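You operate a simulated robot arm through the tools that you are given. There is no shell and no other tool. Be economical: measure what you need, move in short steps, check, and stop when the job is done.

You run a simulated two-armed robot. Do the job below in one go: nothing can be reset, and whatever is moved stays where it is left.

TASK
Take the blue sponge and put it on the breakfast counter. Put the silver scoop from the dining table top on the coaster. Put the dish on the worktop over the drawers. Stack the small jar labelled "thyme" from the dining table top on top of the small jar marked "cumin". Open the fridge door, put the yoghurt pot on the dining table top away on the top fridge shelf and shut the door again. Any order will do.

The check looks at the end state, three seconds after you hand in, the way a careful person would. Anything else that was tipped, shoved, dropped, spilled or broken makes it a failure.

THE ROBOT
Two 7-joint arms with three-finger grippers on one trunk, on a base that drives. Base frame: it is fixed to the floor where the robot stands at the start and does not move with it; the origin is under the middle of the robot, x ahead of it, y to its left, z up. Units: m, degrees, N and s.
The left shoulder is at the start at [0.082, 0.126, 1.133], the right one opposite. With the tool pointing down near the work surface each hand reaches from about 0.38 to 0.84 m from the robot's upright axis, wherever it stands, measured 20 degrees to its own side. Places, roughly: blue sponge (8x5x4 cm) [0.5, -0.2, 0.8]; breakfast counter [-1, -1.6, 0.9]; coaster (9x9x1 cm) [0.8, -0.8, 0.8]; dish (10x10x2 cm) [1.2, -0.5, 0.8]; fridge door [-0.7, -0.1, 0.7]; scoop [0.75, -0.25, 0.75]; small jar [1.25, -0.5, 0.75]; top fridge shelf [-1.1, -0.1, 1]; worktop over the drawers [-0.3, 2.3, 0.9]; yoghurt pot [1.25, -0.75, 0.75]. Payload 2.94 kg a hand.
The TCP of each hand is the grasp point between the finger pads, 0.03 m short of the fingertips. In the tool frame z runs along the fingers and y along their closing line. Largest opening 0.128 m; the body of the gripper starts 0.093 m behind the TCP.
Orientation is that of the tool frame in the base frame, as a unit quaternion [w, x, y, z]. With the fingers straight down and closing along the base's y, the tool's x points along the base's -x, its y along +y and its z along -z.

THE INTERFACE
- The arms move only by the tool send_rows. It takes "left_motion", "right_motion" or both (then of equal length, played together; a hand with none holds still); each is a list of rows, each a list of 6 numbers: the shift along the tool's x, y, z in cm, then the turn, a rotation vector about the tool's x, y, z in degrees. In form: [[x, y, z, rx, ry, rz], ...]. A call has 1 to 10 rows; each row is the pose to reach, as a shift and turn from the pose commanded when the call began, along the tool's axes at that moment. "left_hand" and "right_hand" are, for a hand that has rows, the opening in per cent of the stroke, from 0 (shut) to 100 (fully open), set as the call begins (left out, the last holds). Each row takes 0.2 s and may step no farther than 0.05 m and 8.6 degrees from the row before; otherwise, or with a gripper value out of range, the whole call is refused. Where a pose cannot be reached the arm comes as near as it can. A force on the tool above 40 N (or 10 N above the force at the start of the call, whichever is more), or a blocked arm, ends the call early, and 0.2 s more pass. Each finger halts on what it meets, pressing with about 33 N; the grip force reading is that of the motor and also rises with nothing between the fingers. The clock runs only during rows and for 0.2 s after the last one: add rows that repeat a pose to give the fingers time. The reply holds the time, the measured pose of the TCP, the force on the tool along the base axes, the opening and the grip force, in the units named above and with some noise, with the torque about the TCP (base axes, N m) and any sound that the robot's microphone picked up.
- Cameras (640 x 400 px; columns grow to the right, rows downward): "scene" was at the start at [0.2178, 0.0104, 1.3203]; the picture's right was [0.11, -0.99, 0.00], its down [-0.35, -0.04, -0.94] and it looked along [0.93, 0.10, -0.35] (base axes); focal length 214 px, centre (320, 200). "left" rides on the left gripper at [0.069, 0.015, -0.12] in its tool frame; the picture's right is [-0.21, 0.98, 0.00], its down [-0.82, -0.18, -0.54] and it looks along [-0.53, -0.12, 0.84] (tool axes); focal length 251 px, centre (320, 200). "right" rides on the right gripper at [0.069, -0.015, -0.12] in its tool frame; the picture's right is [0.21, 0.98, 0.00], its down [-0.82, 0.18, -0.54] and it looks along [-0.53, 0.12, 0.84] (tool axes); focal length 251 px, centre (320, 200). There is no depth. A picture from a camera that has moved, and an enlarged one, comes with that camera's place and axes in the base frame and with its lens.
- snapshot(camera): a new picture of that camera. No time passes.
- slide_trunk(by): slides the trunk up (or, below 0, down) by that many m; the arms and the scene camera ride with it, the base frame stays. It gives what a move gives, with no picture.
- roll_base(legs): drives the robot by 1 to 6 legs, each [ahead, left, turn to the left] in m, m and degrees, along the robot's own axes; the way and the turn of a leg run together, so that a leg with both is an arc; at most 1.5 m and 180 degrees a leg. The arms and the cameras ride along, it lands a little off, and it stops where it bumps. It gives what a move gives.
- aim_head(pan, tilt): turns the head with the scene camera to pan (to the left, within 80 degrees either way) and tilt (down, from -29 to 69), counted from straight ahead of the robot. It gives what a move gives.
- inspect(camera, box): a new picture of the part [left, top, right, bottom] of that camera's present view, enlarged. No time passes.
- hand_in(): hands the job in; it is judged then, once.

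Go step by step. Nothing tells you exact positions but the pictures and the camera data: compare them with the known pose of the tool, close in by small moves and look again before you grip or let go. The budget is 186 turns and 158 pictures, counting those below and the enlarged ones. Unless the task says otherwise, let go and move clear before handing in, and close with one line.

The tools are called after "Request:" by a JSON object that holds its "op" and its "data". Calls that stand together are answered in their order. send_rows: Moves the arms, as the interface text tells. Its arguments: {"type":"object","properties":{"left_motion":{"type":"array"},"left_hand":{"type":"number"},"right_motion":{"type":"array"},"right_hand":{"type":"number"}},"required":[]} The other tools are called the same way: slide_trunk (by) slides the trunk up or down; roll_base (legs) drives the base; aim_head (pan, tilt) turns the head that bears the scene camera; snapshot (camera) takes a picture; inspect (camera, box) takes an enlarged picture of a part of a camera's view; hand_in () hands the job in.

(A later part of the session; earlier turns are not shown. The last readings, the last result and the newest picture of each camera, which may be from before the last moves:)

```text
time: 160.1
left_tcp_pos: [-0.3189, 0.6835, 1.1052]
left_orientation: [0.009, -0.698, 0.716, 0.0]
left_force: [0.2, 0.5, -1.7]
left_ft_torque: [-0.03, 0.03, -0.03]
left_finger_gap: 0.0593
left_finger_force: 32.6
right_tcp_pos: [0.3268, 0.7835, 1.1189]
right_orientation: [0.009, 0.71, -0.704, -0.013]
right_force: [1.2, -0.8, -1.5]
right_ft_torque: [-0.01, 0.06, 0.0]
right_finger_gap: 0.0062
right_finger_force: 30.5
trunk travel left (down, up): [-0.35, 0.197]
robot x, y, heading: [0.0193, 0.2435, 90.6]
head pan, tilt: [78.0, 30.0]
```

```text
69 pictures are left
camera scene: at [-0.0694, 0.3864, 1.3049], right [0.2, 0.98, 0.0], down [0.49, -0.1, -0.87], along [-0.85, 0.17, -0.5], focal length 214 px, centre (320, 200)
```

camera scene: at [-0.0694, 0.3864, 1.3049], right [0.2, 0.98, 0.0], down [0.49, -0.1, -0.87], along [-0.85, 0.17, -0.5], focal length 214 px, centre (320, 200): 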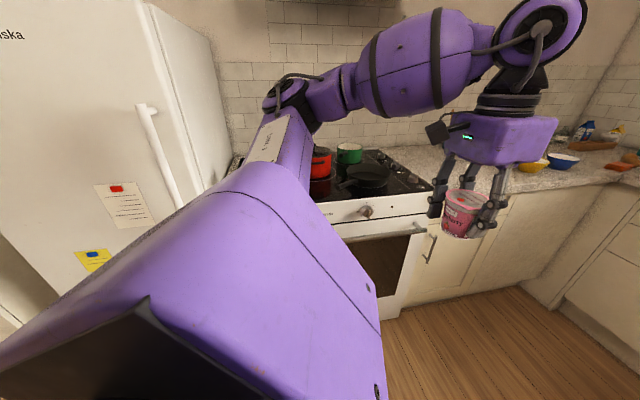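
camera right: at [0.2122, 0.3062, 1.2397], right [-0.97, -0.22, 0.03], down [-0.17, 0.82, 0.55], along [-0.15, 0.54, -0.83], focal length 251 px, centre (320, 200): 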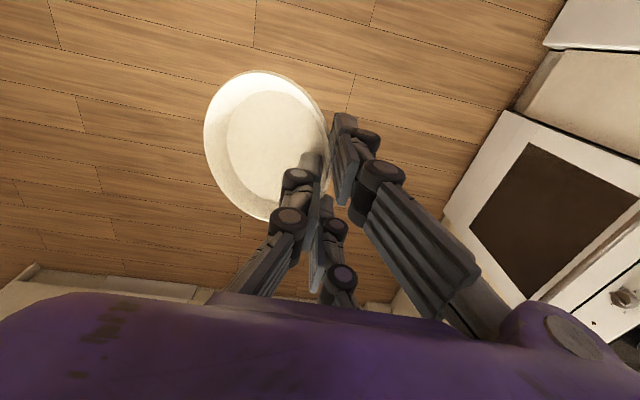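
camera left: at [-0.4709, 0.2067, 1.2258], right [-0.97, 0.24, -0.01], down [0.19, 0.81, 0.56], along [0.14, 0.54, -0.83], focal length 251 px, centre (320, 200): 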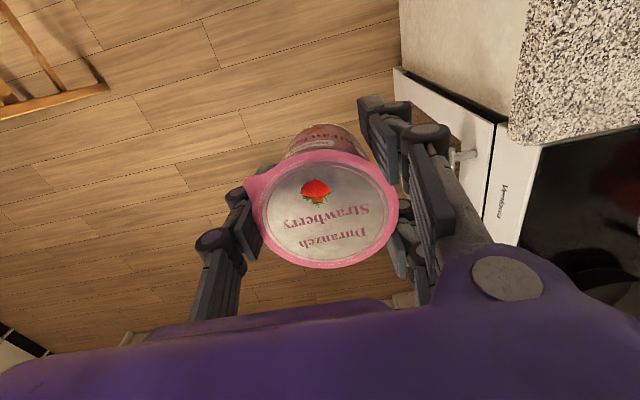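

Passed. Continue towards the worktop and look ahead.

Request:
{"op": "roll_base", "data": {"legs": [[0.6, 0, 0]]}}

Request:
{"op": "aim_head", "data": {"pan": 30, "tilt": 35}}

Request:
{"op": "snapshot", "data": {"camera": "scene"}}

Request:
{"op": "snapshot", "data": {"camera": "right"}}

```text
time: 163.5
left_tcp_pos: [-0.328, 1.2819, 1.105]
left_orientation: [0.009, -0.699, 0.715, 0.001]
left_force: [0.4, 0.7, -1.2]
left_ft_torque: [0.0, -0.03, 0.02]
left_finger_gap: 0.0595
left_finger_force: 33.3
right_tcp_pos: [0.3172, 1.3837, 1.1202]
right_orientation: [0.008, 0.71, -0.704, -0.012]
right_force: [0.1, 0.7, -1.0]
right_ft_torque: [-0.02, 0.02, -0.02]
right_finger_gap: 0.0061
right_finger_force: 30.7
trunk travel left (down, up): [-0.35, 0.197]
robot x, y, heading: [0.0112, 0.8404, 90.4]
head pan, tilt: [78.0, 30.0]
```

```text
time: 164.7
left_tcp_pos: [-0.3282, 1.282, 1.1054]
left_orientation: [0.009, -0.699, 0.715, 0.0]
left_force: [0.1, 0.2, -2.0]
left_ft_torque: [0.02, 0.01, 0.01]
left_finger_gap: 0.0593
left_finger_force: 32.7
right_tcp_pos: [0.3166, 1.3832, 1.1193]
right_orientation: [0.008, 0.711, -0.703, -0.013]
right_force: [0.2, -0.2, -1.3]
right_ft_torque: [0.01, 0.04, 0.01]
right_finger_gap: 0.0065
right_finger_force: 30.8
trunk travel left (down, up): [-0.35, 0.197]
robot x, y, heading: [0.0113, 0.8442, 90.4]
head pan, tilt: [30.0, 35.0]
```

```text
68 pictures are left
camera scene: at [-0.0339, 1.0424, 1.2971], right [0.86, 0.51, 0.0], down [0.29, -0.49, -0.82], along [-0.42, 0.7, -0.57], focal length 214 px, centre (320, 200)
```

scene: 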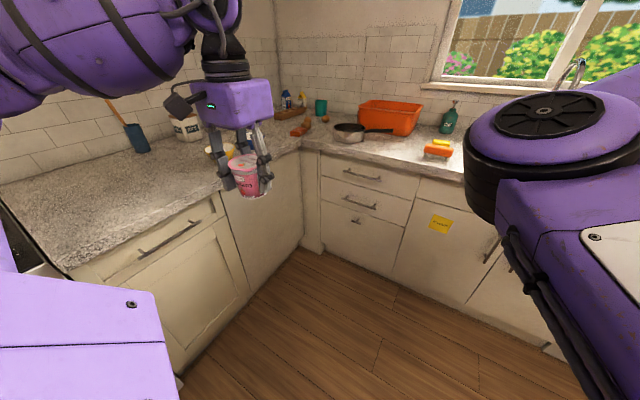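

```text
67 pictures are left
camera right: at [0.3369, 1.3142, 1.2377], right [-0.97, -0.23, 0.03], down [-0.17, 0.82, 0.55], along [-0.15, 0.53, -0.83], focal length 251 px, centre (320, 200)
```

right: 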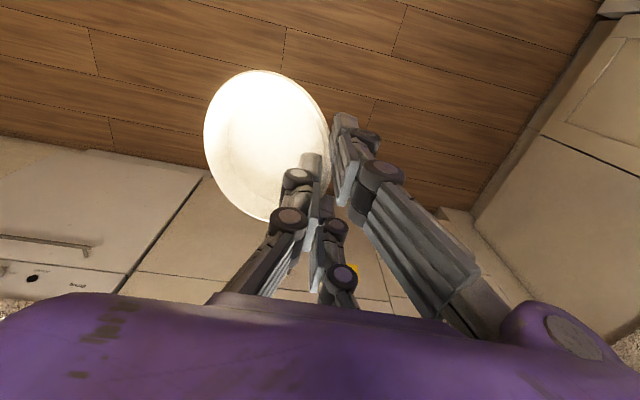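

The drawers section of the worktop spans x≈-0.65…-0.10 with its front edge at y≈1.9; free space lies near (-0.22, 2.1). I turn left by 35° and approach.

Request:
{"op": "roll_base", "data": {"legs": [[0, 0, 35], [0.44, -0.31, 0]]}}

Request:
{"op": "aim_head", "data": {"pan": 5, "tilt": 40}}

Request:
{"op": "snapshot", "data": {"camera": "scene"}}

Request:
{"op": "snapshot", "data": {"camera": "right"}}

```text
time: 169.7
left_tcp_pos: [-0.5235, 1.5441, 1.1057]
left_orientation: [-0.008, 0.882, -0.47, -0.002]
left_force: [0.4, -0.1, -2.1]
left_ft_torque: [-0.03, 0.01, 0.01]
left_finger_gap: 0.0594
left_finger_force: 33.1
right_tcp_pos: [-0.0538, 1.9989, 1.1184]
right_orientation: [0.012, 0.89, -0.456, -0.009]
right_force: [0.5, 0.9, -0.8]
right_ft_torque: [-0.03, 0.04, 0.0]
right_finger_gap: 0.0061
right_finger_force: 30.3
trunk travel left (down, up): [-0.35, 0.197]
robot x, y, heading: [0.0066, 1.3755, 125.9]
head pan, tilt: [30.0, 35.0]
```

```text
time: 170.5
left_tcp_pos: [-0.5233, 1.5438, 1.106]
left_orientation: [-0.008, 0.882, -0.47, -0.003]
left_force: [0.1, 0.1, -0.7]
left_ft_torque: [0.01, -0.02, -0.01]
left_finger_gap: 0.0595
left_finger_force: 32.8
right_tcp_pos: [-0.0536, 1.9996, 1.1187]
right_orientation: [0.012, 0.89, -0.456, -0.008]
right_force: [-0.7, -0.5, -0.6]
right_ft_torque: [0.02, 0.03, 0.0]
right_finger_gap: 0.0057
right_finger_force: 30.3
trunk travel left (down, up): [-0.35, 0.197]
robot x, y, heading: [0.0055, 1.3811, 125.8]
head pan, tilt: [5.0, 40.0]
```

```text
66 pictures are left
camera scene: at [-0.1202, 1.5451, 1.2896], right [0.76, 0.65, 0.0], down [0.42, -0.49, -0.77], along [-0.5, 0.58, -0.64], focal length 214 px, centre (320, 200)
```

scene: 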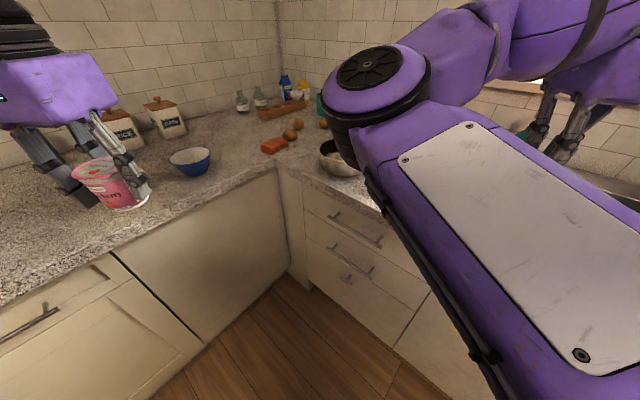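

```text
65 pictures are left
camera right: at [0.0023, 1.9528, 1.2378], right [-0.67, -0.74, 0.03], down [-0.61, 0.57, 0.55], along [-0.42, 0.35, -0.83], focal length 251 px, centre (320, 200)
```

right: 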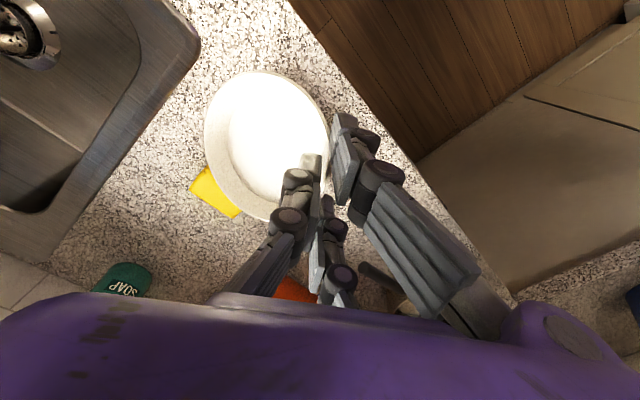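

Free spot for the dish centre at about (-0.21, 2.07). I move the hand over it.

Request:
{"op": "send_rows", "data": {"right_motion": [[-3, 2.6, 0, 0, 0, 0], [-6, 5.2, 0, 0, 0, 0], [-9, 7.9, 0, 0, 0, 0], [-12, 10.5, 0, 0, 0, 0], [-14.8, 13.2, 1, 0, 0, 0], [-14.8, 13.2, 5, 0, 0, 0], [-14.8, 13.2, 9, 0, 0, 0]]}}

Request:
{"op": "snapshot", "data": {"camera": "right"}}

Request:
{"op": "snapshot", "data": {"camera": "scene"}}

```text
time: 172.1
left_tcp_pos: [-0.5241, 1.5453, 1.1046]
left_orientation: [-0.008, 0.882, -0.471, -0.003]
left_force: [0.2, -0.3, -1.5]
left_ft_torque: [-0.04, 0.0, 0.03]
left_finger_gap: 0.0593
left_finger_force: 32.8
right_tcp_pos: [-0.2506, 2.0407, 1.0346]
right_orientation: [0.012, 0.89, -0.456, -0.009]
right_force: [-0.2, 0.6, -0.7]
right_ft_torque: [-0.05, 0.05, -0.01]
right_finger_gap: 0.0058
right_finger_force: 30.4
trunk travel left (down, up): [-0.35, 0.197]
robot x, y, heading: [0.0079, 1.3785, 126.0]
head pan, tilt: [5.0, 40.0]
```

```text
64 pictures are left
camera right: at [-0.1946, 1.9959, 1.1525], right [-0.67, -0.74, 0.03], down [-0.61, 0.57, 0.55], along [-0.42, 0.35, -0.83], focal length 251 px, centre (320, 200)
```

right: 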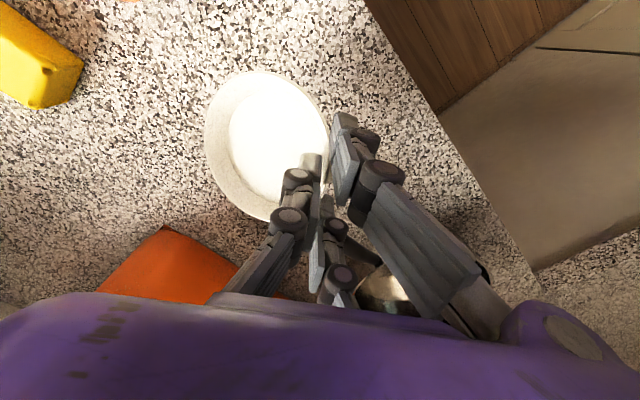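

```text
63 pictures are left
camera scene: at [-0.1206, 1.5458, 1.2894], right [0.76, 0.65, 0.0], down [0.42, -0.49, -0.77], along [-0.5, 0.58, -0.64], focal length 214 px, centre (320, 200)
```

scene: 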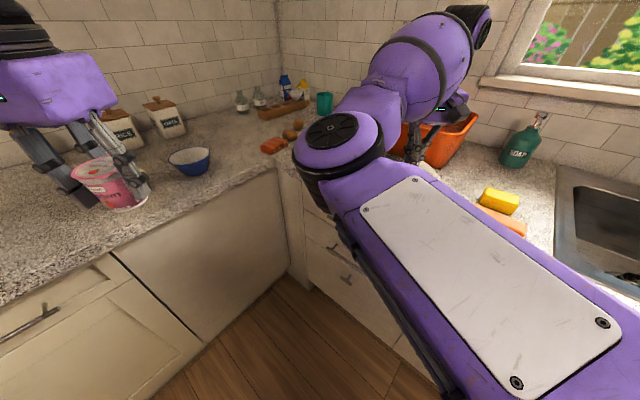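

The orange tub is close behind; I shift 2.5 cm towards the front edge and lower until contact.

Request:
{"op": "send_rows", "data": {"right_motion": [[2, 1.5, 0, 0, 0, 0], [2, 1.5, 3, 0, 0, 0], [2, 1.5, 5.5, 0, 0, 0], [2, 1.5, 7, 0, 0, 0], [2, 1.5, 7.8, 0, 0, 0]]}}

Request:
{"op": "snapshot", "data": {"camera": "right"}}

```text
time: 173.3
left_tcp_pos: [-0.5242, 1.5443, 1.1061]
left_orientation: [-0.008, 0.882, -0.47, -0.002]
left_force: [0.5, -0.4, -0.7]
left_ft_torque: [0.01, 0.03, -0.02]
left_finger_gap: 0.0594
left_finger_force: 32.4
right_tcp_pos: [-0.2517, 2.0143, 0.9558]
right_orientation: [0.012, 0.89, -0.456, -0.009]
right_force: [-1.5, -0.1, 2.9]
right_ft_torque: [0.09, -0.17, 0.08]
right_finger_gap: 0.006
right_finger_force: 32.0
trunk travel left (down, up): [-0.35, 0.197]
robot x, y, heading: [0.0057, 1.3813, 125.9]
head pan, tilt: [5.0, 40.0]
```

```text
62 pictures are left
camera right: at [-0.1961, 1.9692, 1.0743], right [-0.67, -0.74, 0.03], down [-0.61, 0.57, 0.55], along [-0.42, 0.35, -0.83], focal length 251 px, centre (320, 200)
```

right: 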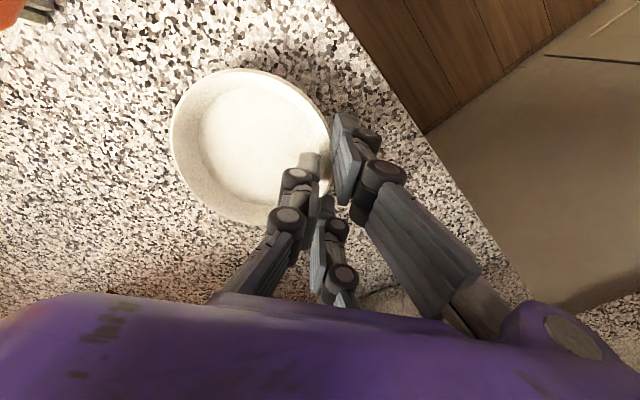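

Dish has touched down. A few mm more, then open.

Request:
{"op": "send_rows", "data": {"right_motion": [[0, 0, 0.3, 0, 0, 0], [0, 0, 0.5, 0, 0, 0]]}}

Request:
{"op": "send_rows", "data": {"right_motion": [[0, 0, 0, 0, 0, 0], [0, 0, 0, 0, 0, 0], [0, 0, 0, 0, 0, 0]], "right_hand": 35}}

Request:
{"op": "snapshot", "data": {"camera": "right"}}

```text
time: 173.9
left_tcp_pos: [-0.5242, 1.544, 1.1058]
left_orientation: [-0.009, 0.883, -0.47, -0.003]
left_force: [-0.2, 1.0, -2.2]
left_ft_torque: [0.0, 0.04, 0.0]
left_finger_gap: 0.0591
left_finger_force: 32.9
right_tcp_pos: [-0.2524, 2.0139, 0.9502]
right_orientation: [0.012, 0.89, -0.456, -0.009]
right_force: [-1.3, 0.6, 3.4]
right_ft_torque: [-0.01, -0.19, 0.02]
right_finger_gap: 0.006
right_finger_force: 31.9
trunk travel left (down, up): [-0.35, 0.197]
robot x, y, heading: [0.009, 1.3786, 125.8]
head pan, tilt: [5.0, 40.0]
```

```text
time: 174.7
left_tcp_pos: [-0.5234, 1.5442, 1.1058]
left_orientation: [-0.008, 0.883, -0.47, -0.003]
left_force: [0.4, 0.4, -1.9]
left_ft_torque: [0.01, 0.01, 0.02]
left_finger_gap: 0.0595
left_finger_force: 33.3
right_tcp_pos: [-0.2523, 2.0158, 0.9508]
right_orientation: [0.012, 0.89, -0.456, -0.01]
right_force: [-0.7, 0.0, 0.6]
right_ft_torque: [-0.03, 0.02, 0.0]
right_finger_gap: 0.045
right_finger_force: 0.1
trunk travel left (down, up): [-0.35, 0.197]
robot x, y, heading: [0.0085, 1.3808, 126.0]
head pan, tilt: [5.0, 40.0]
```

```text
61 pictures are left
camera right: at [-0.1964, 1.9694, 1.0696], right [-0.67, -0.74, 0.03], down [-0.61, 0.57, 0.55], along [-0.42, 0.35, -0.83], focal length 251 px, centre (320, 200)
```

right: 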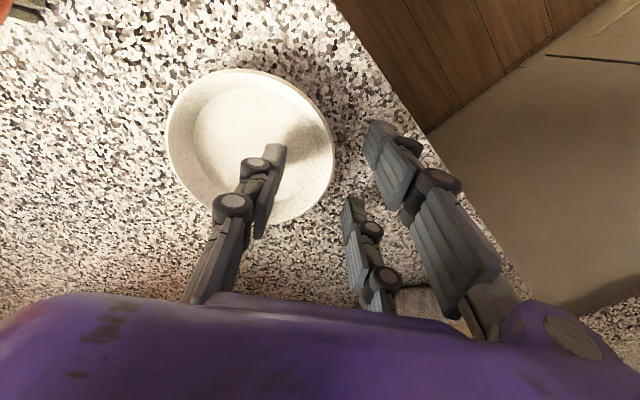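

Released; lift and retract.

Request:
{"op": "send_rows", "data": {"right_motion": [[0, 0, -2, 0, 0, 0], [0, 0, -5, 0, 0, 0], [0, 0, -9, 0, 0, 0], [0, 0, -13, 0, 0, 0], [0, 0, -17, 0, 0, 0], [3, -3, -17, 0, 0, 0], [6, -6, -17, 0, 0, 0], [9, -9, -17, 0, 0, 0], [13, -12, -17, 0, 0, 0]]}}

Request:
{"op": "snapshot", "data": {"camera": "right"}}

```text
time: 176.7
left_tcp_pos: [-0.5217, 1.5447, 1.106]
left_orientation: [-0.008, 0.882, -0.47, -0.004]
left_force: [-0.3, 0.2, -0.6]
left_ft_torque: [-0.03, 0.03, -0.02]
left_finger_gap: 0.0592
left_finger_force: 33.4
right_tcp_pos: [-0.072, 1.981, 1.1154]
right_orientation: [0.012, 0.89, -0.456, -0.009]
right_force: [-0.4, 0.2, 0.5]
right_ft_torque: [0.03, 0.04, 0.01]
right_finger_gap: 0.0447
right_finger_force: 0.1
trunk travel left (down, up): [-0.35, 0.197]
robot x, y, heading: [0.0053, 1.3801, 126.1]
head pan, tilt: [5.0, 40.0]
```

```text
60 pictures are left
camera right: at [-0.0164, 1.9354, 1.2351], right [-0.67, -0.74, 0.03], down [-0.61, 0.57, 0.55], along [-0.43, 0.35, -0.83], focal length 251 px, centre (320, 200)
```

right: 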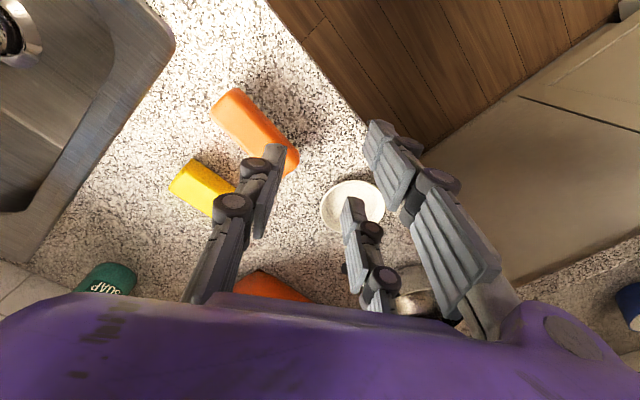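

The dish is in place. For the fridge I want the yoghurt gripped with a 45° tilted hand, so I'll set it down on the free left counter here and re-grasp it. First I turn the robot towards that counter.

Request:
{"op": "roll_base", "data": {"legs": [[0, 0, 40], [0.08, 0, 0]]}}

Request:
{"op": "aim_head", "data": {"pan": 15, "tilt": 40}}

Request:
{"op": "snapshot", "data": {"camera": "scene"}}

Request:
{"op": "snapshot", "data": {"camera": "left"}}

```text
time: 179.7
left_tcp_pos: [-0.5814, 1.1833, 1.1049]
left_orientation: [-0.007, 0.99, -0.139, -0.005]
left_force: [-0.4, -0.4, -0.7]
left_ft_torque: [-0.01, -0.01, -0.02]
left_finger_gap: 0.0593
left_finger_force: 32.8
right_tcp_pos: [-0.519, 1.8062, 1.1168]
right_orientation: [0.015, 0.992, -0.124, -0.005]
right_force: [-0.2, 0.0, -0.7]
right_ft_torque: [-0.04, -0.03, 0.01]
right_finger_gap: 0.0448
right_finger_force: 0.1
trunk travel left (down, up): [-0.35, 0.197]
robot x, y, heading: [-0.0687, 1.4006, 166.2]
head pan, tilt: [5.0, 40.0]
```

```text
time: 180.4
left_tcp_pos: [-0.581, 1.1827, 1.1055]
left_orientation: [-0.007, 0.99, -0.139, -0.005]
left_force: [-0.1, -0.6, -1.6]
left_ft_torque: [0.03, 0.02, 0.0]
left_finger_gap: 0.0593
left_finger_force: 32.5
right_tcp_pos: [-0.5189, 1.8065, 1.1158]
right_orientation: [0.014, 0.992, -0.123, -0.005]
right_force: [0.5, -1.1, 0.3]
right_ft_torque: [0.01, -0.05, 0.03]
right_finger_gap: 0.0446
right_finger_force: 0.0
trunk travel left (down, up): [-0.35, 0.197]
robot x, y, heading: [-0.0735, 1.4025, 165.9]
head pan, tilt: [15.0, 40.0]
```

```text
59 pictures are left
camera scene: at [-0.2742, 1.428, 1.2895], right [-0.02, 1.0, 0.0], down [0.64, 0.01, -0.77], along [-0.77, -0.01, -0.64], focal length 214 px, centre (320, 200)
```

scene: 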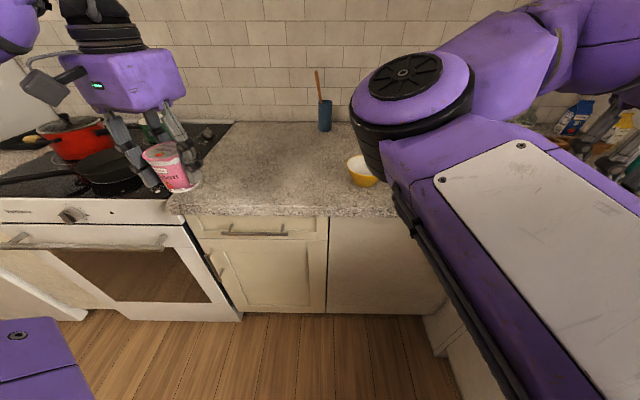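

```text
58 pictures are left
camera left: at [-0.5173, 1.1479, 1.2236], right [-0.48, -0.88, -0.01], down [-0.74, 0.39, 0.55], along [-0.48, 0.27, -0.83], focal length 251 px, centre (320, 200)
```

left: 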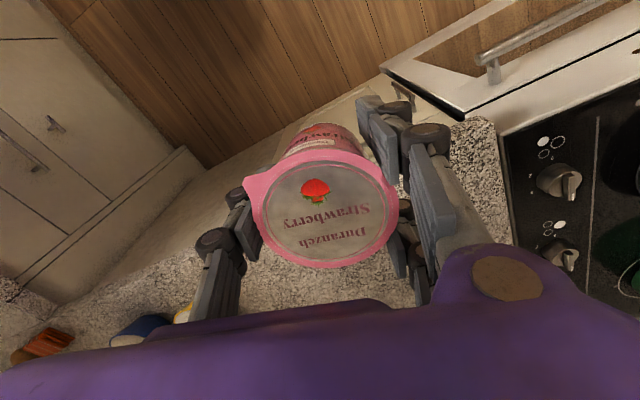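

Free counter spot at (-0.82, 1.25). I move the pot there and lower it.

Request:
{"op": "send_rows", "data": {"left_motion": [[-4.2, 0, 0, 0, 0, 0], [-8.4, 0, 0, 0, 0, 0], [-12.6, 0, 0, 0, 0, 0], [-16.8, 0, 1, 0, 0, 0], [-21, 0, 4, 0, 0, 0], [-24.5, 0, 7, 0, 0, 0], [-24.5, 0, 10.5, 0, 0, 0], [-24.5, 0, 13, 0, 0, 0], [-24.5, 0, 14.3, 0, 0, 0]]}}

Request:
{"op": "inspect", "data": {"camera": "scene", "box": [180, 60, 340, 220]}}

```text
refused: row 5 steps farther than a row can; nothing moved
```

```text
2.50 times, centred on (260, 140) of scene
camera zoom: at [-0.2742, 1.428, 1.2895], right [-0.02, 1.0, 0.0], down [0.64, 0.01, -0.77], along [-0.77, -0.01, -0.64], focal length 536 px, centre (470, 350)
```

zoom: 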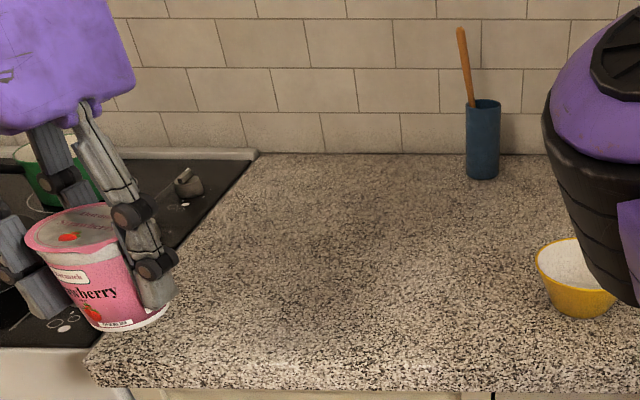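

Request:
{"op": "send_rows", "data": {"left_motion": [[-4.2, 0, 0, 0, 0, 0], [-8.4, 0, 0, 0, 0, 0], [-12.6, 0, 0, 0, 0, 0], [-16.8, 0, 1, 0, 0, 0], [-20.6, 0, 3, 0, 0, 0], [-24.5, 0, 5.5, 0, 0, 0], [-24.5, 0, 9, 0, 0, 0], [-24.5, 0, 12, 0, 0, 0], [-24.5, 0, 14, 0, 0, 0]]}}

Request:
{"op": "snapshot", "data": {"camera": "scene"}}

```text
time: 182.4
left_tcp_pos: [-0.8192, 1.2521, 0.969]
left_orientation: [-0.008, 0.99, -0.139, -0.007]
left_force: [0.0, 0.2, -2.0]
left_ft_torque: [0.01, 0.02, 0.01]
left_finger_gap: 0.0593
left_finger_force: 32.6
right_tcp_pos: [-0.5197, 1.806, 1.1156]
right_orientation: [0.015, 0.992, -0.124, -0.004]
right_force: [-0.9, -0.2, 0.1]
right_ft_torque: [-0.01, 0.02, -0.02]
right_finger_gap: 0.0447
right_finger_force: 0.1
trunk travel left (down, up): [-0.35, 0.197]
robot x, y, heading: [-0.0691, 1.4001, 166.1]
head pan, tilt: [15.0, 40.0]
```

```text
56 pictures are left
camera scene: at [-0.2744, 1.4278, 1.2895], right [-0.02, 1.0, 0.0], down [0.64, 0.01, -0.77], along [-0.77, -0.01, -0.64], focal length 214 px, centre (320, 200)
```

scene: 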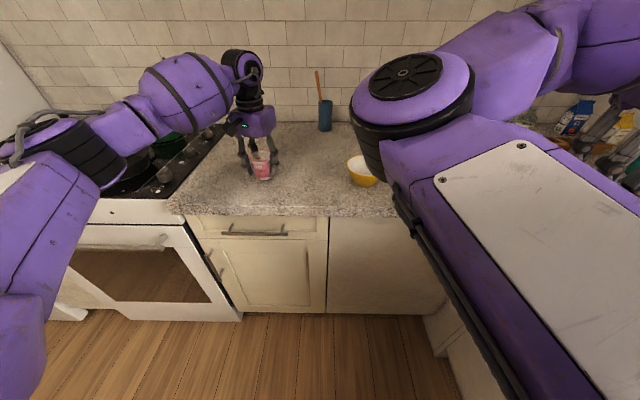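

Request:
{"op": "send_rows", "data": {"left_motion": [[0, 0, 1, 0, 0, 0], [0, 0, 1.6, 0, 0, 0], [0, 0, 2, 0, 0, 0]]}}

```text
time: 183.2
left_tcp_pos: [-0.8187, 1.2528, 0.9531]
left_orientation: [-0.008, 0.99, -0.138, -0.008]
left_force: [-3.9, -2.2, 18.4]
left_ft_torque: [-0.18, -0.28, -0.07]
left_finger_gap: 0.0596
left_finger_force: 33.5
right_tcp_pos: [-0.5191, 1.8066, 1.1166]
right_orientation: [0.015, 0.992, -0.124, -0.005]
right_force: [0.3, -0.2, 0.2]
right_ft_torque: [0.0, 0.02, 0.02]
right_finger_gap: 0.0449
right_finger_force: 0.0
trunk travel left (down, up): [-0.35, 0.197]
robot x, y, heading: [-0.0716, 1.3983, 166.5]
head pan, tilt: [15.0, 40.0]
```

Contact. Release and lift clear.

Request:
{"op": "send_rows", "data": {"left_motion": [[0, 0, -0.15, 0, 0, 0], [0, 0, -0.15, 0, 0, 0], [0, 0, -0.15, 0, 0, 0], [0, 0, -0.15, 0, 0, 0], [0, 0, -4, 0, 0, 0], [0, 0, -8, 0, 0, 0], [0, 0, -12, 0, 0, 0], [4, 0, -15, 0, 0, 0], [8, 0, -15, 0, 0, 0]], "left_hand": 95}}

Request:
{"op": "send_rows", "data": {"left_motion": [[1, 0, 0, 0, -8, 0], [2, 0, 0, 0, -16, 0], [3, 0, 0, 0, -24, 0], [4, 0, 0, 0, -32, 0], [5, 0, 0, 0, -40, 0], [6, 0, 0, 0, -46, 0]]}}

Request:
{"op": "snapshot", "data": {"camera": "left"}}

```text
time: 185.2
left_tcp_pos: [-0.7385, 1.2288, 1.0974]
left_orientation: [-0.007, 0.99, -0.14, -0.006]
left_force: [0.3, -0.2, 0.1]
left_ft_torque: [-0.04, 0.01, 0.03]
left_finger_gap: 0.1216
left_finger_force: 0.0
right_tcp_pos: [-0.519, 1.8063, 1.1169]
right_orientation: [0.015, 0.992, -0.124, -0.005]
right_force: [-0.2, -0.9, -1.5]
right_ft_torque: [0.0, 0.0, -0.03]
right_finger_gap: 0.0449
right_finger_force: 0.0
trunk travel left (down, up): [-0.35, 0.197]
robot x, y, heading: [-0.0641, 1.3992, 165.9]
head pan, tilt: [15.0, 40.0]
```

```text
time: 186.6
left_tcp_pos: [-0.6805, 1.2115, 1.0969]
left_orientation: [-0.061, 0.909, -0.126, -0.393]
left_force: [-0.6, -0.6, 0.6]
left_ft_torque: [0.01, 0.01, -0.01]
left_finger_gap: 0.1217
left_finger_force: 0.0
right_tcp_pos: [-0.5193, 1.8052, 1.116]
right_orientation: [0.014, 0.992, -0.124, -0.005]
right_force: [0.4, 0.0, -0.6]
right_ft_torque: [0.05, 0.0, 0.01]
right_finger_gap: 0.0447
right_finger_force: 0.0
trunk travel left (down, up): [-0.35, 0.197]
robot x, y, heading: [-0.0701, 1.3985, 165.9]
head pan, tilt: [15.0, 40.0]
```

```text
55 pictures are left
camera left: at [-0.5551, 1.1605, 1.1282], right [-0.41, -0.9, 0.14], down [-0.11, 0.21, 0.97], along [-0.9, 0.38, -0.19], focal length 251 px, centre (320, 200)
```

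left: 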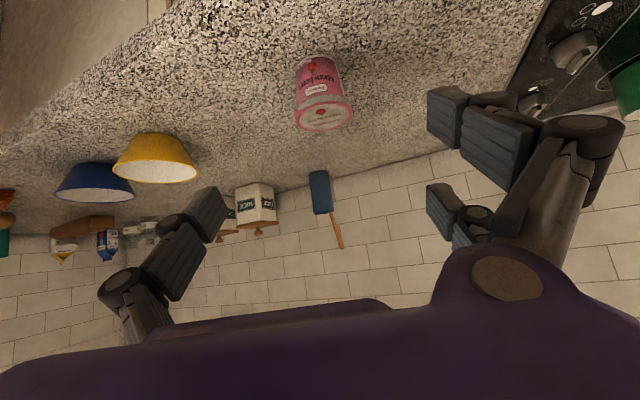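

Pot stands upright. I advance along the tilted tool axis towards it.

Request:
{"op": "send_rows", "data": {"left_motion": [[0.3, 0, 4, 0, 0, 0], [0.6, 0, 8, 0, 0, 0], [0.9, -0.1, 12, 0, 0, 0], [0.9, -0.1, 15.5, 0, 0, 0]]}}

Request:
{"op": "snapshot", "data": {"camera": "left"}}

```text
time: 187.6
left_tcp_pos: [-0.7857, 1.2426, 0.9849]
left_orientation: [-0.06, 0.909, -0.125, -0.392]
left_force: [-0.9, -0.5, 0.6]
left_ft_torque: [0.01, -0.01, -0.03]
left_finger_gap: 0.1213
left_finger_force: 0.0
right_tcp_pos: [-0.5206, 1.807, 1.1151]
right_orientation: [0.014, 0.992, -0.123, -0.004]
right_force: [-0.1, -0.3, -0.3]
right_ft_torque: [0.01, -0.03, 0.0]
right_finger_gap: 0.045
right_finger_force: 0.0
trunk travel left (down, up): [-0.35, 0.197]
robot x, y, heading: [-0.0688, 1.3979, 165.9]
head pan, tilt: [15.0, 40.0]
```

```text
54 pictures are left
camera left: at [-0.6606, 1.191, 1.0156], right [-0.41, -0.9, 0.15], down [-0.12, 0.21, 0.97], along [-0.9, 0.38, -0.19], focal length 251 px, centre (320, 200)
```

left: 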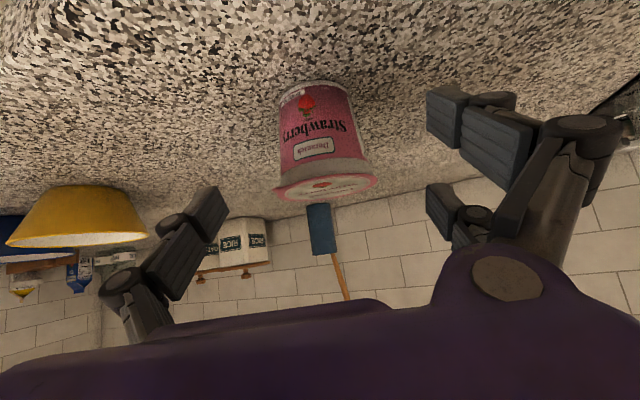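

Centred. Final advance and close.

Request:
{"op": "send_rows", "data": {"left_motion": [[0, 0, 2, 0, 0, 0], [0, 0, 4, 0, 0, 0], [0, 0, 5.4, 0, 0, 0]]}}

Request:
{"op": "send_rows", "data": {"left_motion": [[0, 0, 0, 0, 0, 0], [0, 0, 0, 0, 0, 0], [0, 0, 0, 0, 0, 0], [0, 0, 0, 0, 0, 0]], "left_hand": 0}}

Request:
{"op": "snapshot", "data": {"camera": "left"}}

```text
time: 188.4
left_tcp_pos: [-0.822, 1.2542, 0.9472]
left_orientation: [-0.061, 0.91, -0.126, -0.391]
left_force: [-1.3, 0.7, 0.3]
left_ft_torque: [0.01, 0.0, 0.06]
left_finger_gap: 0.1215
left_finger_force: 0.1
right_tcp_pos: [-0.5197, 1.8072, 1.1156]
right_orientation: [0.014, 0.992, -0.124, -0.004]
right_force: [-0.3, 0.7, -0.2]
right_ft_torque: [0.0, -0.03, 0.0]
right_finger_gap: 0.0449
right_finger_force: 0.1
trunk travel left (down, up): [-0.35, 0.197]
robot x, y, heading: [-0.0736, 1.4009, 166.1]
head pan, tilt: [15.0, 40.0]
```

```text
time: 189.2
left_tcp_pos: [-0.8268, 1.25, 0.9562]
left_orientation: [-0.055, 0.906, -0.123, -0.401]
left_force: [4.1, -3.5, 9.7]
left_ft_torque: [-0.62, -0.19, 0.21]
left_finger_gap: 0.063
left_finger_force: 32.6
right_tcp_pos: [-0.5198, 1.8061, 1.114]
right_orientation: [0.014, 0.992, -0.122, -0.006]
right_force: [-0.5, -0.6, 0.0]
right_ft_torque: [-0.02, -0.06, -0.01]
right_finger_gap: 0.0448
right_finger_force: 0.0
trunk travel left (down, up): [-0.35, 0.197]
robot x, y, heading: [-0.0695, 1.4016, 166.1]
head pan, tilt: [15.0, 40.0]
stopped in row 3 (left hand): the force on the tool passed its limit at 43 N (the readings are from after the stop); the commanded pose is now the measured one
```

```text
53 pictures are left
camera left: at [-0.6993, 1.1999, 0.9855], right [-0.4, -0.9, 0.16], down [-0.1, 0.21, 0.97], along [-0.91, 0.38, -0.17], focal length 251 px, centre (320, 200)
```

left: 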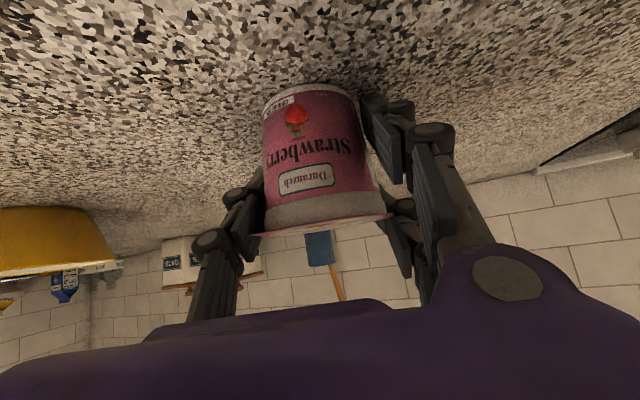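

The tapered pot pushed the hand a bit upward while closing, but it's held. Lift slightly and check that it hangs upright.

Request:
{"op": "send_rows", "data": {"left_motion": [[-0.7, 0, -0.7, 0, 0, 0], [-2.8, 0, -2.8, 0, 0, 0], [-5.6, 0, -5.6, 0, 0, 0], [-8.4, 0, -8.4, 0, 0, 0]]}}

Request:
{"op": "snapshot", "data": {"camera": "left"}}

Request:
{"op": "inspect", "data": {"camera": "scene", "box": [180, 60, 340, 220]}}

```text
time: 190.2
left_tcp_pos: [-0.8212, 1.2494, 1.0747]
left_orientation: [-0.057, 0.907, -0.125, -0.398]
left_force: [0.1, 1.0, -1.2]
left_ft_torque: [0.01, 0.01, 0.02]
left_finger_gap: 0.0632
left_finger_force: 33.2
right_tcp_pos: [-0.5196, 1.8066, 1.1162]
right_orientation: [0.015, 0.992, -0.122, -0.004]
right_force: [-0.1, 0.3, -0.2]
right_ft_torque: [-0.03, 0.04, 0.02]
right_finger_gap: 0.0451
right_finger_force: 0.0
trunk travel left (down, up): [-0.35, 0.197]
robot x, y, heading: [-0.068, 1.3983, 166.1]
head pan, tilt: [15.0, 40.0]
```

```text
52 pictures are left
camera left: at [-0.6948, 1.1984, 1.1025], right [-0.41, -0.9, 0.15], down [-0.1, 0.21, 0.97], along [-0.91, 0.38, -0.18], focal length 251 px, centre (320, 200)
```

left: 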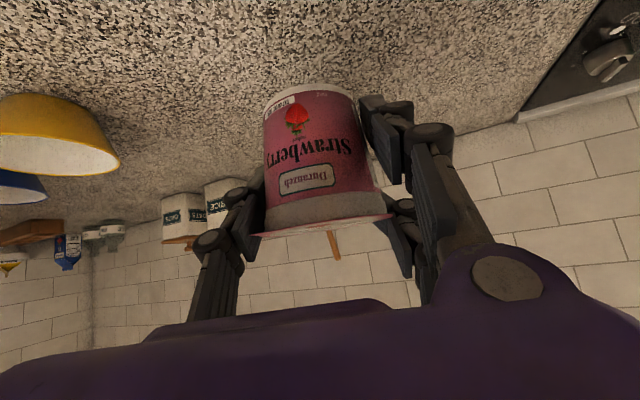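

```text
2.50 times, centred on (260, 140) of scene
camera zoom: at [-0.2738, 1.4277, 1.2896], right [-0.02, 1.0, 0.0], down [0.64, 0.01, -0.77], along [-0.77, -0.01, -0.64], focal length 536 px, centre (470, 350)
```

zoom: 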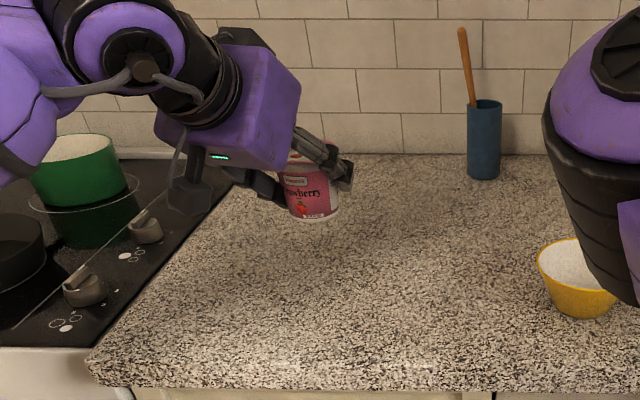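

Pot is held upright by the tilted hand. I retract it and drive to a spot diagonal to the fridge's handle side.

Request:
{"op": "send_rows", "data": {"left_motion": [[3, 0, -3.2, 0, 0, 0], [6, 0, -6.4, 0, 0, 0], [9, 0, -9.6, 0, 0, 0], [12, 0, -12.8, 0, 0, 0], [15, 0, -16, 0, 0, 0], [18, 0, -19, 0, 0, 0]]}}

Request:
{"op": "roll_base", "data": {"legs": [[-0.17, 0.83, 0], [0, 0, 59]]}}

Request:
{"op": "aim_head", "data": {"pan": -10, "tilt": 15}}

Request:
{"op": "snapshot", "data": {"camera": "scene"}}

```text
time: 191.6
left_tcp_pos: [-0.6117, 1.1547, 1.0872]
left_orientation: [-0.059, 0.907, -0.125, -0.397]
left_force: [0.7, -0.7, -1.9]
left_ft_torque: [0.05, 0.02, -0.02]
left_finger_gap: 0.0634
left_finger_force: 33.6
left hand out of reach, approached as far as the arm can: row 5, 6
right_tcp_pos: [-0.5196, 1.8035, 1.1164]
right_orientation: [0.013, 0.992, -0.122, -0.005]
right_force: [0.6, -0.1, 0.8]
right_ft_torque: [0.03, -0.02, 0.02]
right_finger_gap: 0.0449
right_finger_force: 0.2
trunk travel left (down, up): [-0.35, 0.197]
robot x, y, heading: [-0.0669, 1.3973, 166.0]
head pan, tilt: [15.0, 40.0]
```

```text
time: 201.8
left_tcp_pos: [-0.1824, -0.0355, 1.0882]
left_orientation: [0.143, 0.853, 0.333, -0.376]
left_force: [-0.7, -1.0, -2.4]
left_ft_torque: [0.02, 0.0, 0.01]
left_finger_gap: 0.0635
left_finger_force: 33.2
right_tcp_pos: [-0.6868, 0.3813, 1.1151]
right_orientation: [0.014, 0.926, 0.377, 0.003]
right_force: [-0.4, 0.0, 0.1]
right_ft_torque: [-0.02, 0.0, -0.01]
right_finger_gap: 0.0445
right_finger_force: 0.1
trunk travel left (down, up): [-0.35, 0.197]
robot x, y, heading: [-0.1074, 0.551, -135.6]
head pan, tilt: [15.0, 40.0]
```

```text
time: 202.7
left_tcp_pos: [-0.1815, -0.0367, 1.0883]
left_orientation: [0.143, 0.853, 0.334, -0.375]
left_force: [-0.7, -0.3, -1.4]
left_ft_torque: [-0.02, 0.0, 0.0]
left_finger_gap: 0.0634
left_finger_force: 33.2
right_tcp_pos: [-0.6862, 0.3809, 1.1159]
right_orientation: [0.015, 0.926, 0.378, 0.003]
right_force: [-0.2, -0.2, -0.1]
right_ft_torque: [-0.04, 0.01, 0.01]
right_finger_gap: 0.0447
right_finger_force: 0.1
trunk travel left (down, up): [-0.35, 0.197]
robot x, y, heading: [-0.1022, 0.555, -135.4]
head pan, tilt: [-10.0, 15.0]
```

```text
50 pictures are left
camera scene: at [-0.2682, 0.4125, 1.329], right [-0.57, 0.82, 0.0], down [0.21, 0.15, -0.97], along [-0.79, -0.55, -0.26], focal length 214 px, centre (320, 200)
```

scene: 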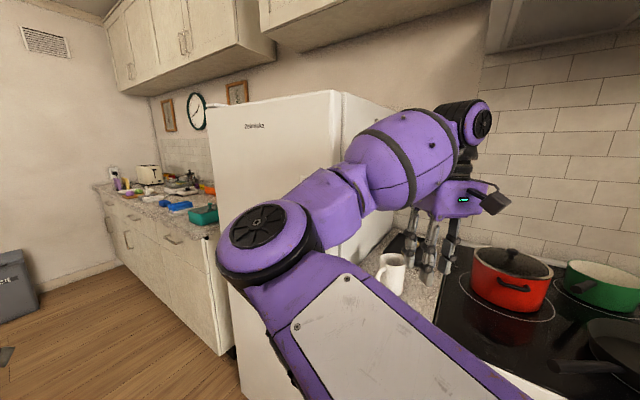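

The handle is hidden behind the right hand. I shift the base 0.2 m to its left, then raise the right hand to nearly horizontal, facing the handle.

Request:
{"op": "roll_base", "data": {"legs": [[0, 0.2, 0]]}}

Request:
{"op": "send_rows", "data": {"right_motion": [[1, 1, 0, 0, -8, 0], [2, 2, 0, 0, -16, 0], [3, 3, 0, 0, -24, 0], [4, 4, 0, 0, -32, 0], [4, 5, 0, 0, -40, 0], [4, 6, 0, 0, -48, 0], [4, 7, 0, 0, -56, 0], [4, 8, 0, 0, -64, 0], [4, 9, 0, 0, -72, 0], [4, 10, 0, 0, -80, 0]], "right_hand": 60}}

Request:
{"op": "snapshot", "data": {"camera": "right"}}

Request:
{"op": "snapshot", "data": {"camera": "scene"}}

```text
time: 205.1
left_tcp_pos: [-0.041, -0.1789, 1.0885]
left_orientation: [0.144, 0.852, 0.334, -0.375]
left_force: [-0.4, 1.1, -1.3]
left_ft_torque: [0.05, 0.04, 0.01]
left_finger_gap: 0.0629
left_finger_force: 32.6
right_tcp_pos: [-0.5462, 0.2389, 1.1161]
right_orientation: [0.016, 0.926, 0.377, 0.004]
right_force: [0.1, -0.3, 1.1]
right_ft_torque: [0.0, 0.0, -0.01]
right_finger_gap: 0.0448
right_finger_force: 0.0
trunk travel left (down, up): [-0.35, 0.197]
robot x, y, heading: [0.0359, 0.4095, -135.2]
head pan, tilt: [-10.0, 15.0]
```

```text
time: 206.6
left_tcp_pos: [-0.0421, -0.1793, 1.0867]
left_orientation: [0.144, 0.853, 0.334, -0.375]
left_force: [0.0, -0.2, -1.7]
left_ft_torque: [-0.02, -0.01, 0.0]
left_finger_gap: 0.0631
left_finger_force: 32.7
right_tcp_pos: [-0.5323, 0.2465, 1.1453]
right_orientation: [0.159, 0.862, 0.277, -0.394]
right_force: [0.6, -0.3, 0.1]
right_ft_torque: [-0.01, -0.01, -0.01]
right_finger_gap: 0.0769
right_finger_force: 0.0
right hand out of reach, approached as far as the arm can: row 5, 6, 7
trunk travel left (down, up): [-0.35, 0.197]
robot x, y, heading: [0.0381, 0.4104, -135.5]
head pan, tilt: [-10.0, 15.0]
stopped in row 7 (right hand): the arm was blocked; the commanded pose is now the measured one
```

```text
49 pictures are left
camera right: at [-0.433, 0.3419, 1.1692], right [0.7, -0.7, -0.11], down [-0.01, -0.17, 0.99], along [-0.71, -0.69, -0.13], focal length 251 px, centre (320, 200)
```

right: 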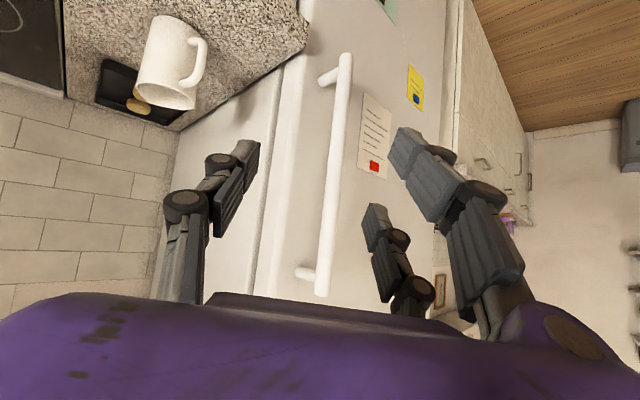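

```text
48 pictures are left
camera scene: at [-0.1276, 0.2693, 1.329], right [-0.57, 0.82, 0.0], down [0.21, 0.15, -0.97], along [-0.79, -0.55, -0.26], focal length 214 px, centre (320, 200)
```

scene: 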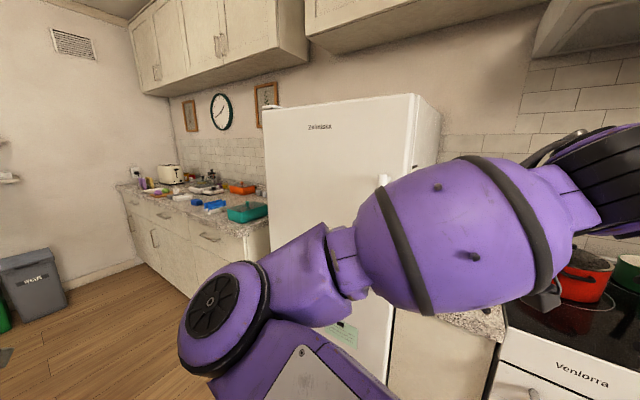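

The bar handle is at about (-0.655, 0.10), from z 0.91 to 1.24, standing 5 cm off the door. A vertical hand gripping the top end of the bar from above fits best, so I tilt the hand back down.

Request:
{"op": "send_rows", "data": {"right_motion": [[0, 0, 0, 0, 8, 0], [0, 0, 0, 0, 16, 0], [0, 0, 0, 0, 24, 0], [0, 0, 0, 0, 32, 0], [0, 0, 0, 0, 40, 0], [0, 0, 0, 0, 48, 0]]}}

Request:
{"op": "snapshot", "data": {"camera": "right"}}

```text
time: 208.0
left_tcp_pos: [-0.0407, -0.1796, 1.0871]
left_orientation: [0.144, 0.852, 0.334, -0.376]
left_force: [-0.8, -0.7, -1.4]
left_ft_torque: [0.01, 0.0, 0.01]
left_finger_gap: 0.0632
left_finger_force: 32.9
right_tcp_pos: [-0.5312, 0.245, 1.1464]
right_orientation: [0.033, 0.947, 0.32, -0.009]
right_force: [0.3, 0.4, -0.3]
right_ft_torque: [-0.04, -0.02, -0.01]
right_finger_gap: 0.0768
right_finger_force: 0.1
trunk travel left (down, up): [-0.35, 0.197]
robot x, y, heading: [0.0389, 0.4122, -135.3]
head pan, tilt: [-10.0, 15.0]
```

```text
47 pictures are left
camera right: at [-0.4858, 0.3075, 1.263], right [0.76, -0.65, 0.05], down [-0.55, -0.6, 0.58], along [-0.35, -0.47, -0.81], focal length 251 px, centre (320, 200)
```

right: 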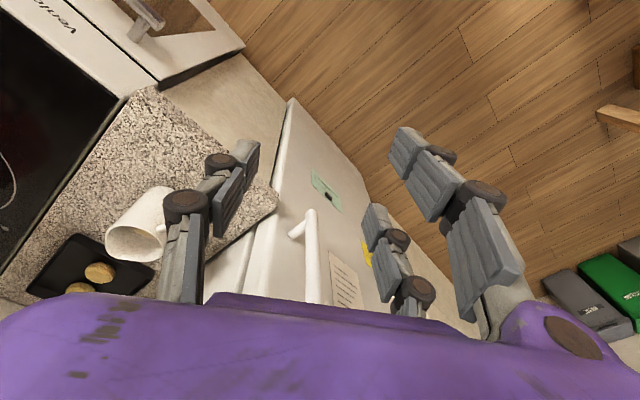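

Request:
{"op": "send_rows", "data": {"right_motion": [[0, 0, -4, 0, 0, 0], [0, 0, -8, 0, 0, 0], [0, 0, -12, 0, 0, 0], [0, 0, -16, 0, 0, 0], [-4, 1, -16, 0, 0, 0], [-8, 2, -16, 0, 0, 0], [-12, 3, -16, 0, 0, 0], [-14, 4, -16, 0, 0, 0]], "right_hand": 50}}

Request:
{"op": "snapshot", "data": {"camera": "right"}}

Request:
{"op": "snapshot", "data": {"camera": "scene"}}

```text
time: 209.8
left_tcp_pos: [-0.0425, -0.1804, 1.0859]
left_orientation: [0.144, 0.852, 0.334, -0.376]
left_force: [-0.6, 0.8, -1.3]
left_ft_torque: [-0.01, -0.02, -0.01]
left_finger_gap: 0.0631
left_finger_force: 33.2
right_tcp_pos: [-0.6199, 0.14, 1.3134]
right_orientation: [0.033, 0.948, 0.317, -0.01]
right_force: [-0.2, -0.5, 0.4]
right_ft_torque: [0.0, 0.0, 0.03]
right_finger_gap: 0.0642
right_finger_force: 0.1
trunk travel left (down, up): [-0.35, 0.197]
robot x, y, heading: [0.0384, 0.4106, -135.4]
head pan, tilt: [-10.0, 15.0]
```

```text
46 pictures are left
camera right: at [-0.5735, 0.202, 1.4303], right [0.76, -0.65, 0.05], down [-0.55, -0.6, 0.58], along [-0.35, -0.47, -0.81], focal length 251 px, centre (320, 200)
```

right: 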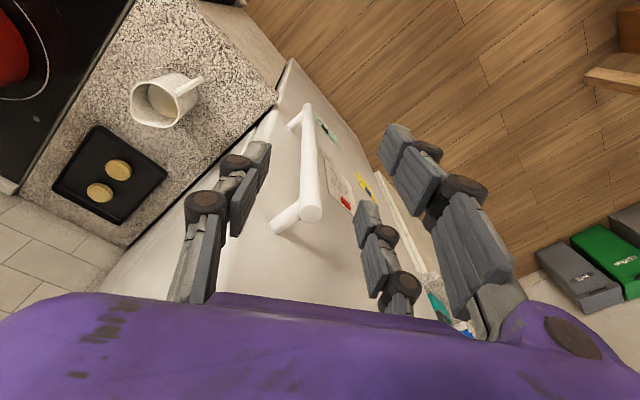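

```text
45 pictures are left
camera scene: at [-0.1277, 0.2694, 1.329], right [-0.57, 0.82, 0.0], down [0.21, 0.15, -0.97], along [-0.79, -0.55, -0.26], focal length 214 px, centre (320, 200)
```

scene: 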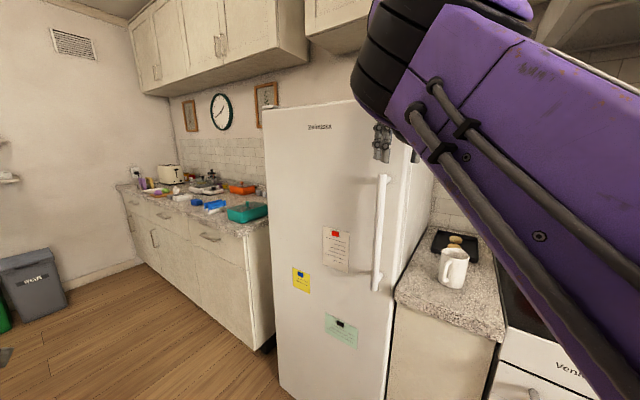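

Triangulated: the bar's axis is at (-0.671, 0.087), its top at z≈1.24. I move over it and check.

Request:
{"op": "send_rows", "data": {"right_motion": [[-3.4, 0.3, 0, 0, 0, 0], [-6.8, 0.6, 0, 0, 0, 0], [-6.8, 0.6, 1.5, 0, 0, 0]]}}

Request:
{"op": "snapshot", "data": {"camera": "right"}}

Request:
{"op": "inspect", "data": {"camera": "scene", "box": [320, 90, 460, 210]}}

```text
time: 210.6
left_tcp_pos: [-0.0404, -0.1803, 1.0877]
left_orientation: [0.144, 0.852, 0.335, -0.375]
left_force: [-0.1, -0.4, -1.9]
left_ft_torque: [0.03, -0.02, 0.05]
left_finger_gap: 0.0631
left_finger_force: 32.5
right_tcp_pos: [-0.6543, 0.1032, 1.2995]
right_orientation: [0.033, 0.947, 0.319, -0.01]
right_force: [0.5, 0.1, 0.3]
right_ft_torque: [0.01, 0.0, 0.0]
right_finger_gap: 0.0639
right_finger_force: 0.0
right hand out of reach, approached as far as the arm can: row 2, 3
trunk travel left (down, up): [-0.35, 0.197]
robot x, y, heading: [0.0384, 0.4093, -135.3]
head pan, tilt: [-10.0, 15.0]
```

```text
44 pictures are left
camera right: at [-0.6086, 0.1643, 1.4154], right [0.76, -0.65, 0.04], down [-0.55, -0.6, 0.58], along [-0.35, -0.47, -0.81], focal length 251 px, centre (320, 200)
```

right: 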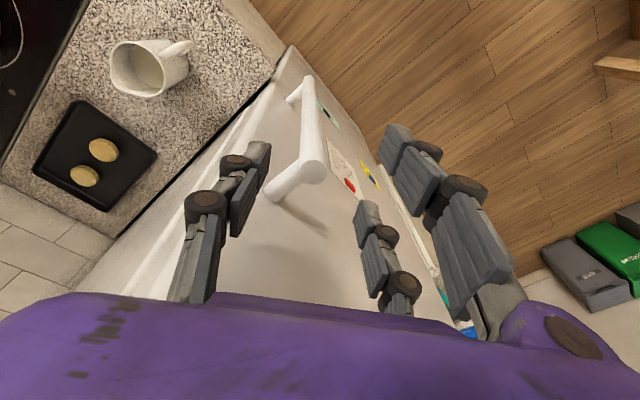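

```text
3.33 times, centred on (390, 150) of scene
camera zoom: at [-0.1269, 0.2691, 1.3291], right [-0.57, 0.82, 0.0], down [0.21, 0.15, -0.97], along [-0.79, -0.55, -0.26], focal length 715 px, centre (87, 367)
```

zoom: 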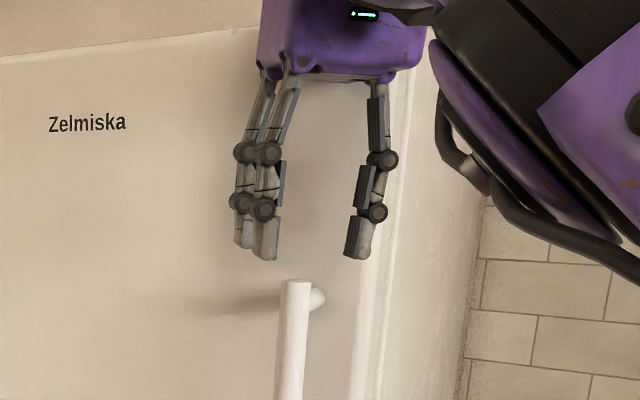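

A little out of reach; I nudge the base 2.5 cm ahead and recheck.

Request:
{"op": "roll_base", "data": {"legs": [[0.03, 0, 0]]}}

Request:
{"op": "send_rows", "data": {"right_motion": [[0, 0, 1, 0, 0, 0]]}}

Request:
{"op": "snapshot", "data": {"camera": "right"}}

```text
time: 211.6
left_tcp_pos: [-0.0544, -0.1955, 1.0891]
left_orientation: [0.144, 0.851, 0.334, -0.378]
left_force: [0.0, 0.9, -0.9]
left_ft_torque: [-0.01, 0.04, 0.01]
left_finger_gap: 0.0629
left_finger_force: 33.0
right_tcp_pos: [-0.6584, 0.0869, 1.3106]
right_orientation: [0.033, 0.948, 0.317, -0.01]
right_force: [36.6, 14.4, -3.2]
right_ft_torque: [-1.98, 4.8, -1.59]
right_finger_gap: 0.0642
right_finger_force: 0.0
trunk travel left (down, up): [-0.35, 0.197]
robot x, y, heading: [0.02, 0.3896, -135.5]
head pan, tilt: [-10.0, 15.0]
stopped in leg 1: the force on the tool passed its limit at 109 N (the readings are from after the stop); the commanded pose is now the measured one
```

```text
time: 212.0
left_tcp_pos: [-0.0544, -0.1987, 1.0885]
left_orientation: [0.143, 0.851, 0.335, -0.379]
left_force: [0.0, 0.2, -2.3]
left_ft_torque: [0.0, 0.01, -0.01]
left_finger_gap: 0.063
left_finger_force: 33.2
right_tcp_pos: [-0.659, 0.0822, 1.2998]
right_orientation: [0.031, 0.947, 0.32, -0.01]
right_force: [32.1, 3.6, 16.7]
right_ft_torque: [0.17, 4.46, -0.82]
right_finger_gap: 0.064
right_finger_force: 0.0
trunk travel left (down, up): [-0.35, 0.197]
robot x, y, heading: [0.0173, 0.3902, -135.4]
head pan, tilt: [-10.0, 15.0]
```

```text
42 pictures are left
camera right: at [-0.6129, 0.1439, 1.4159], right [0.76, -0.65, 0.04], down [-0.54, -0.6, 0.58], along [-0.35, -0.47, -0.81], focal length 251 px, centre (320, 200)
```

right: 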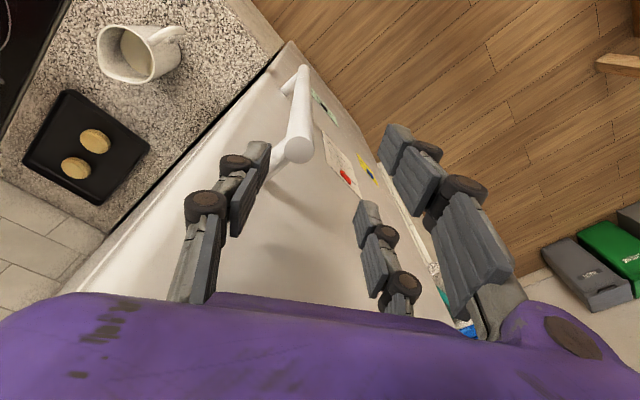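

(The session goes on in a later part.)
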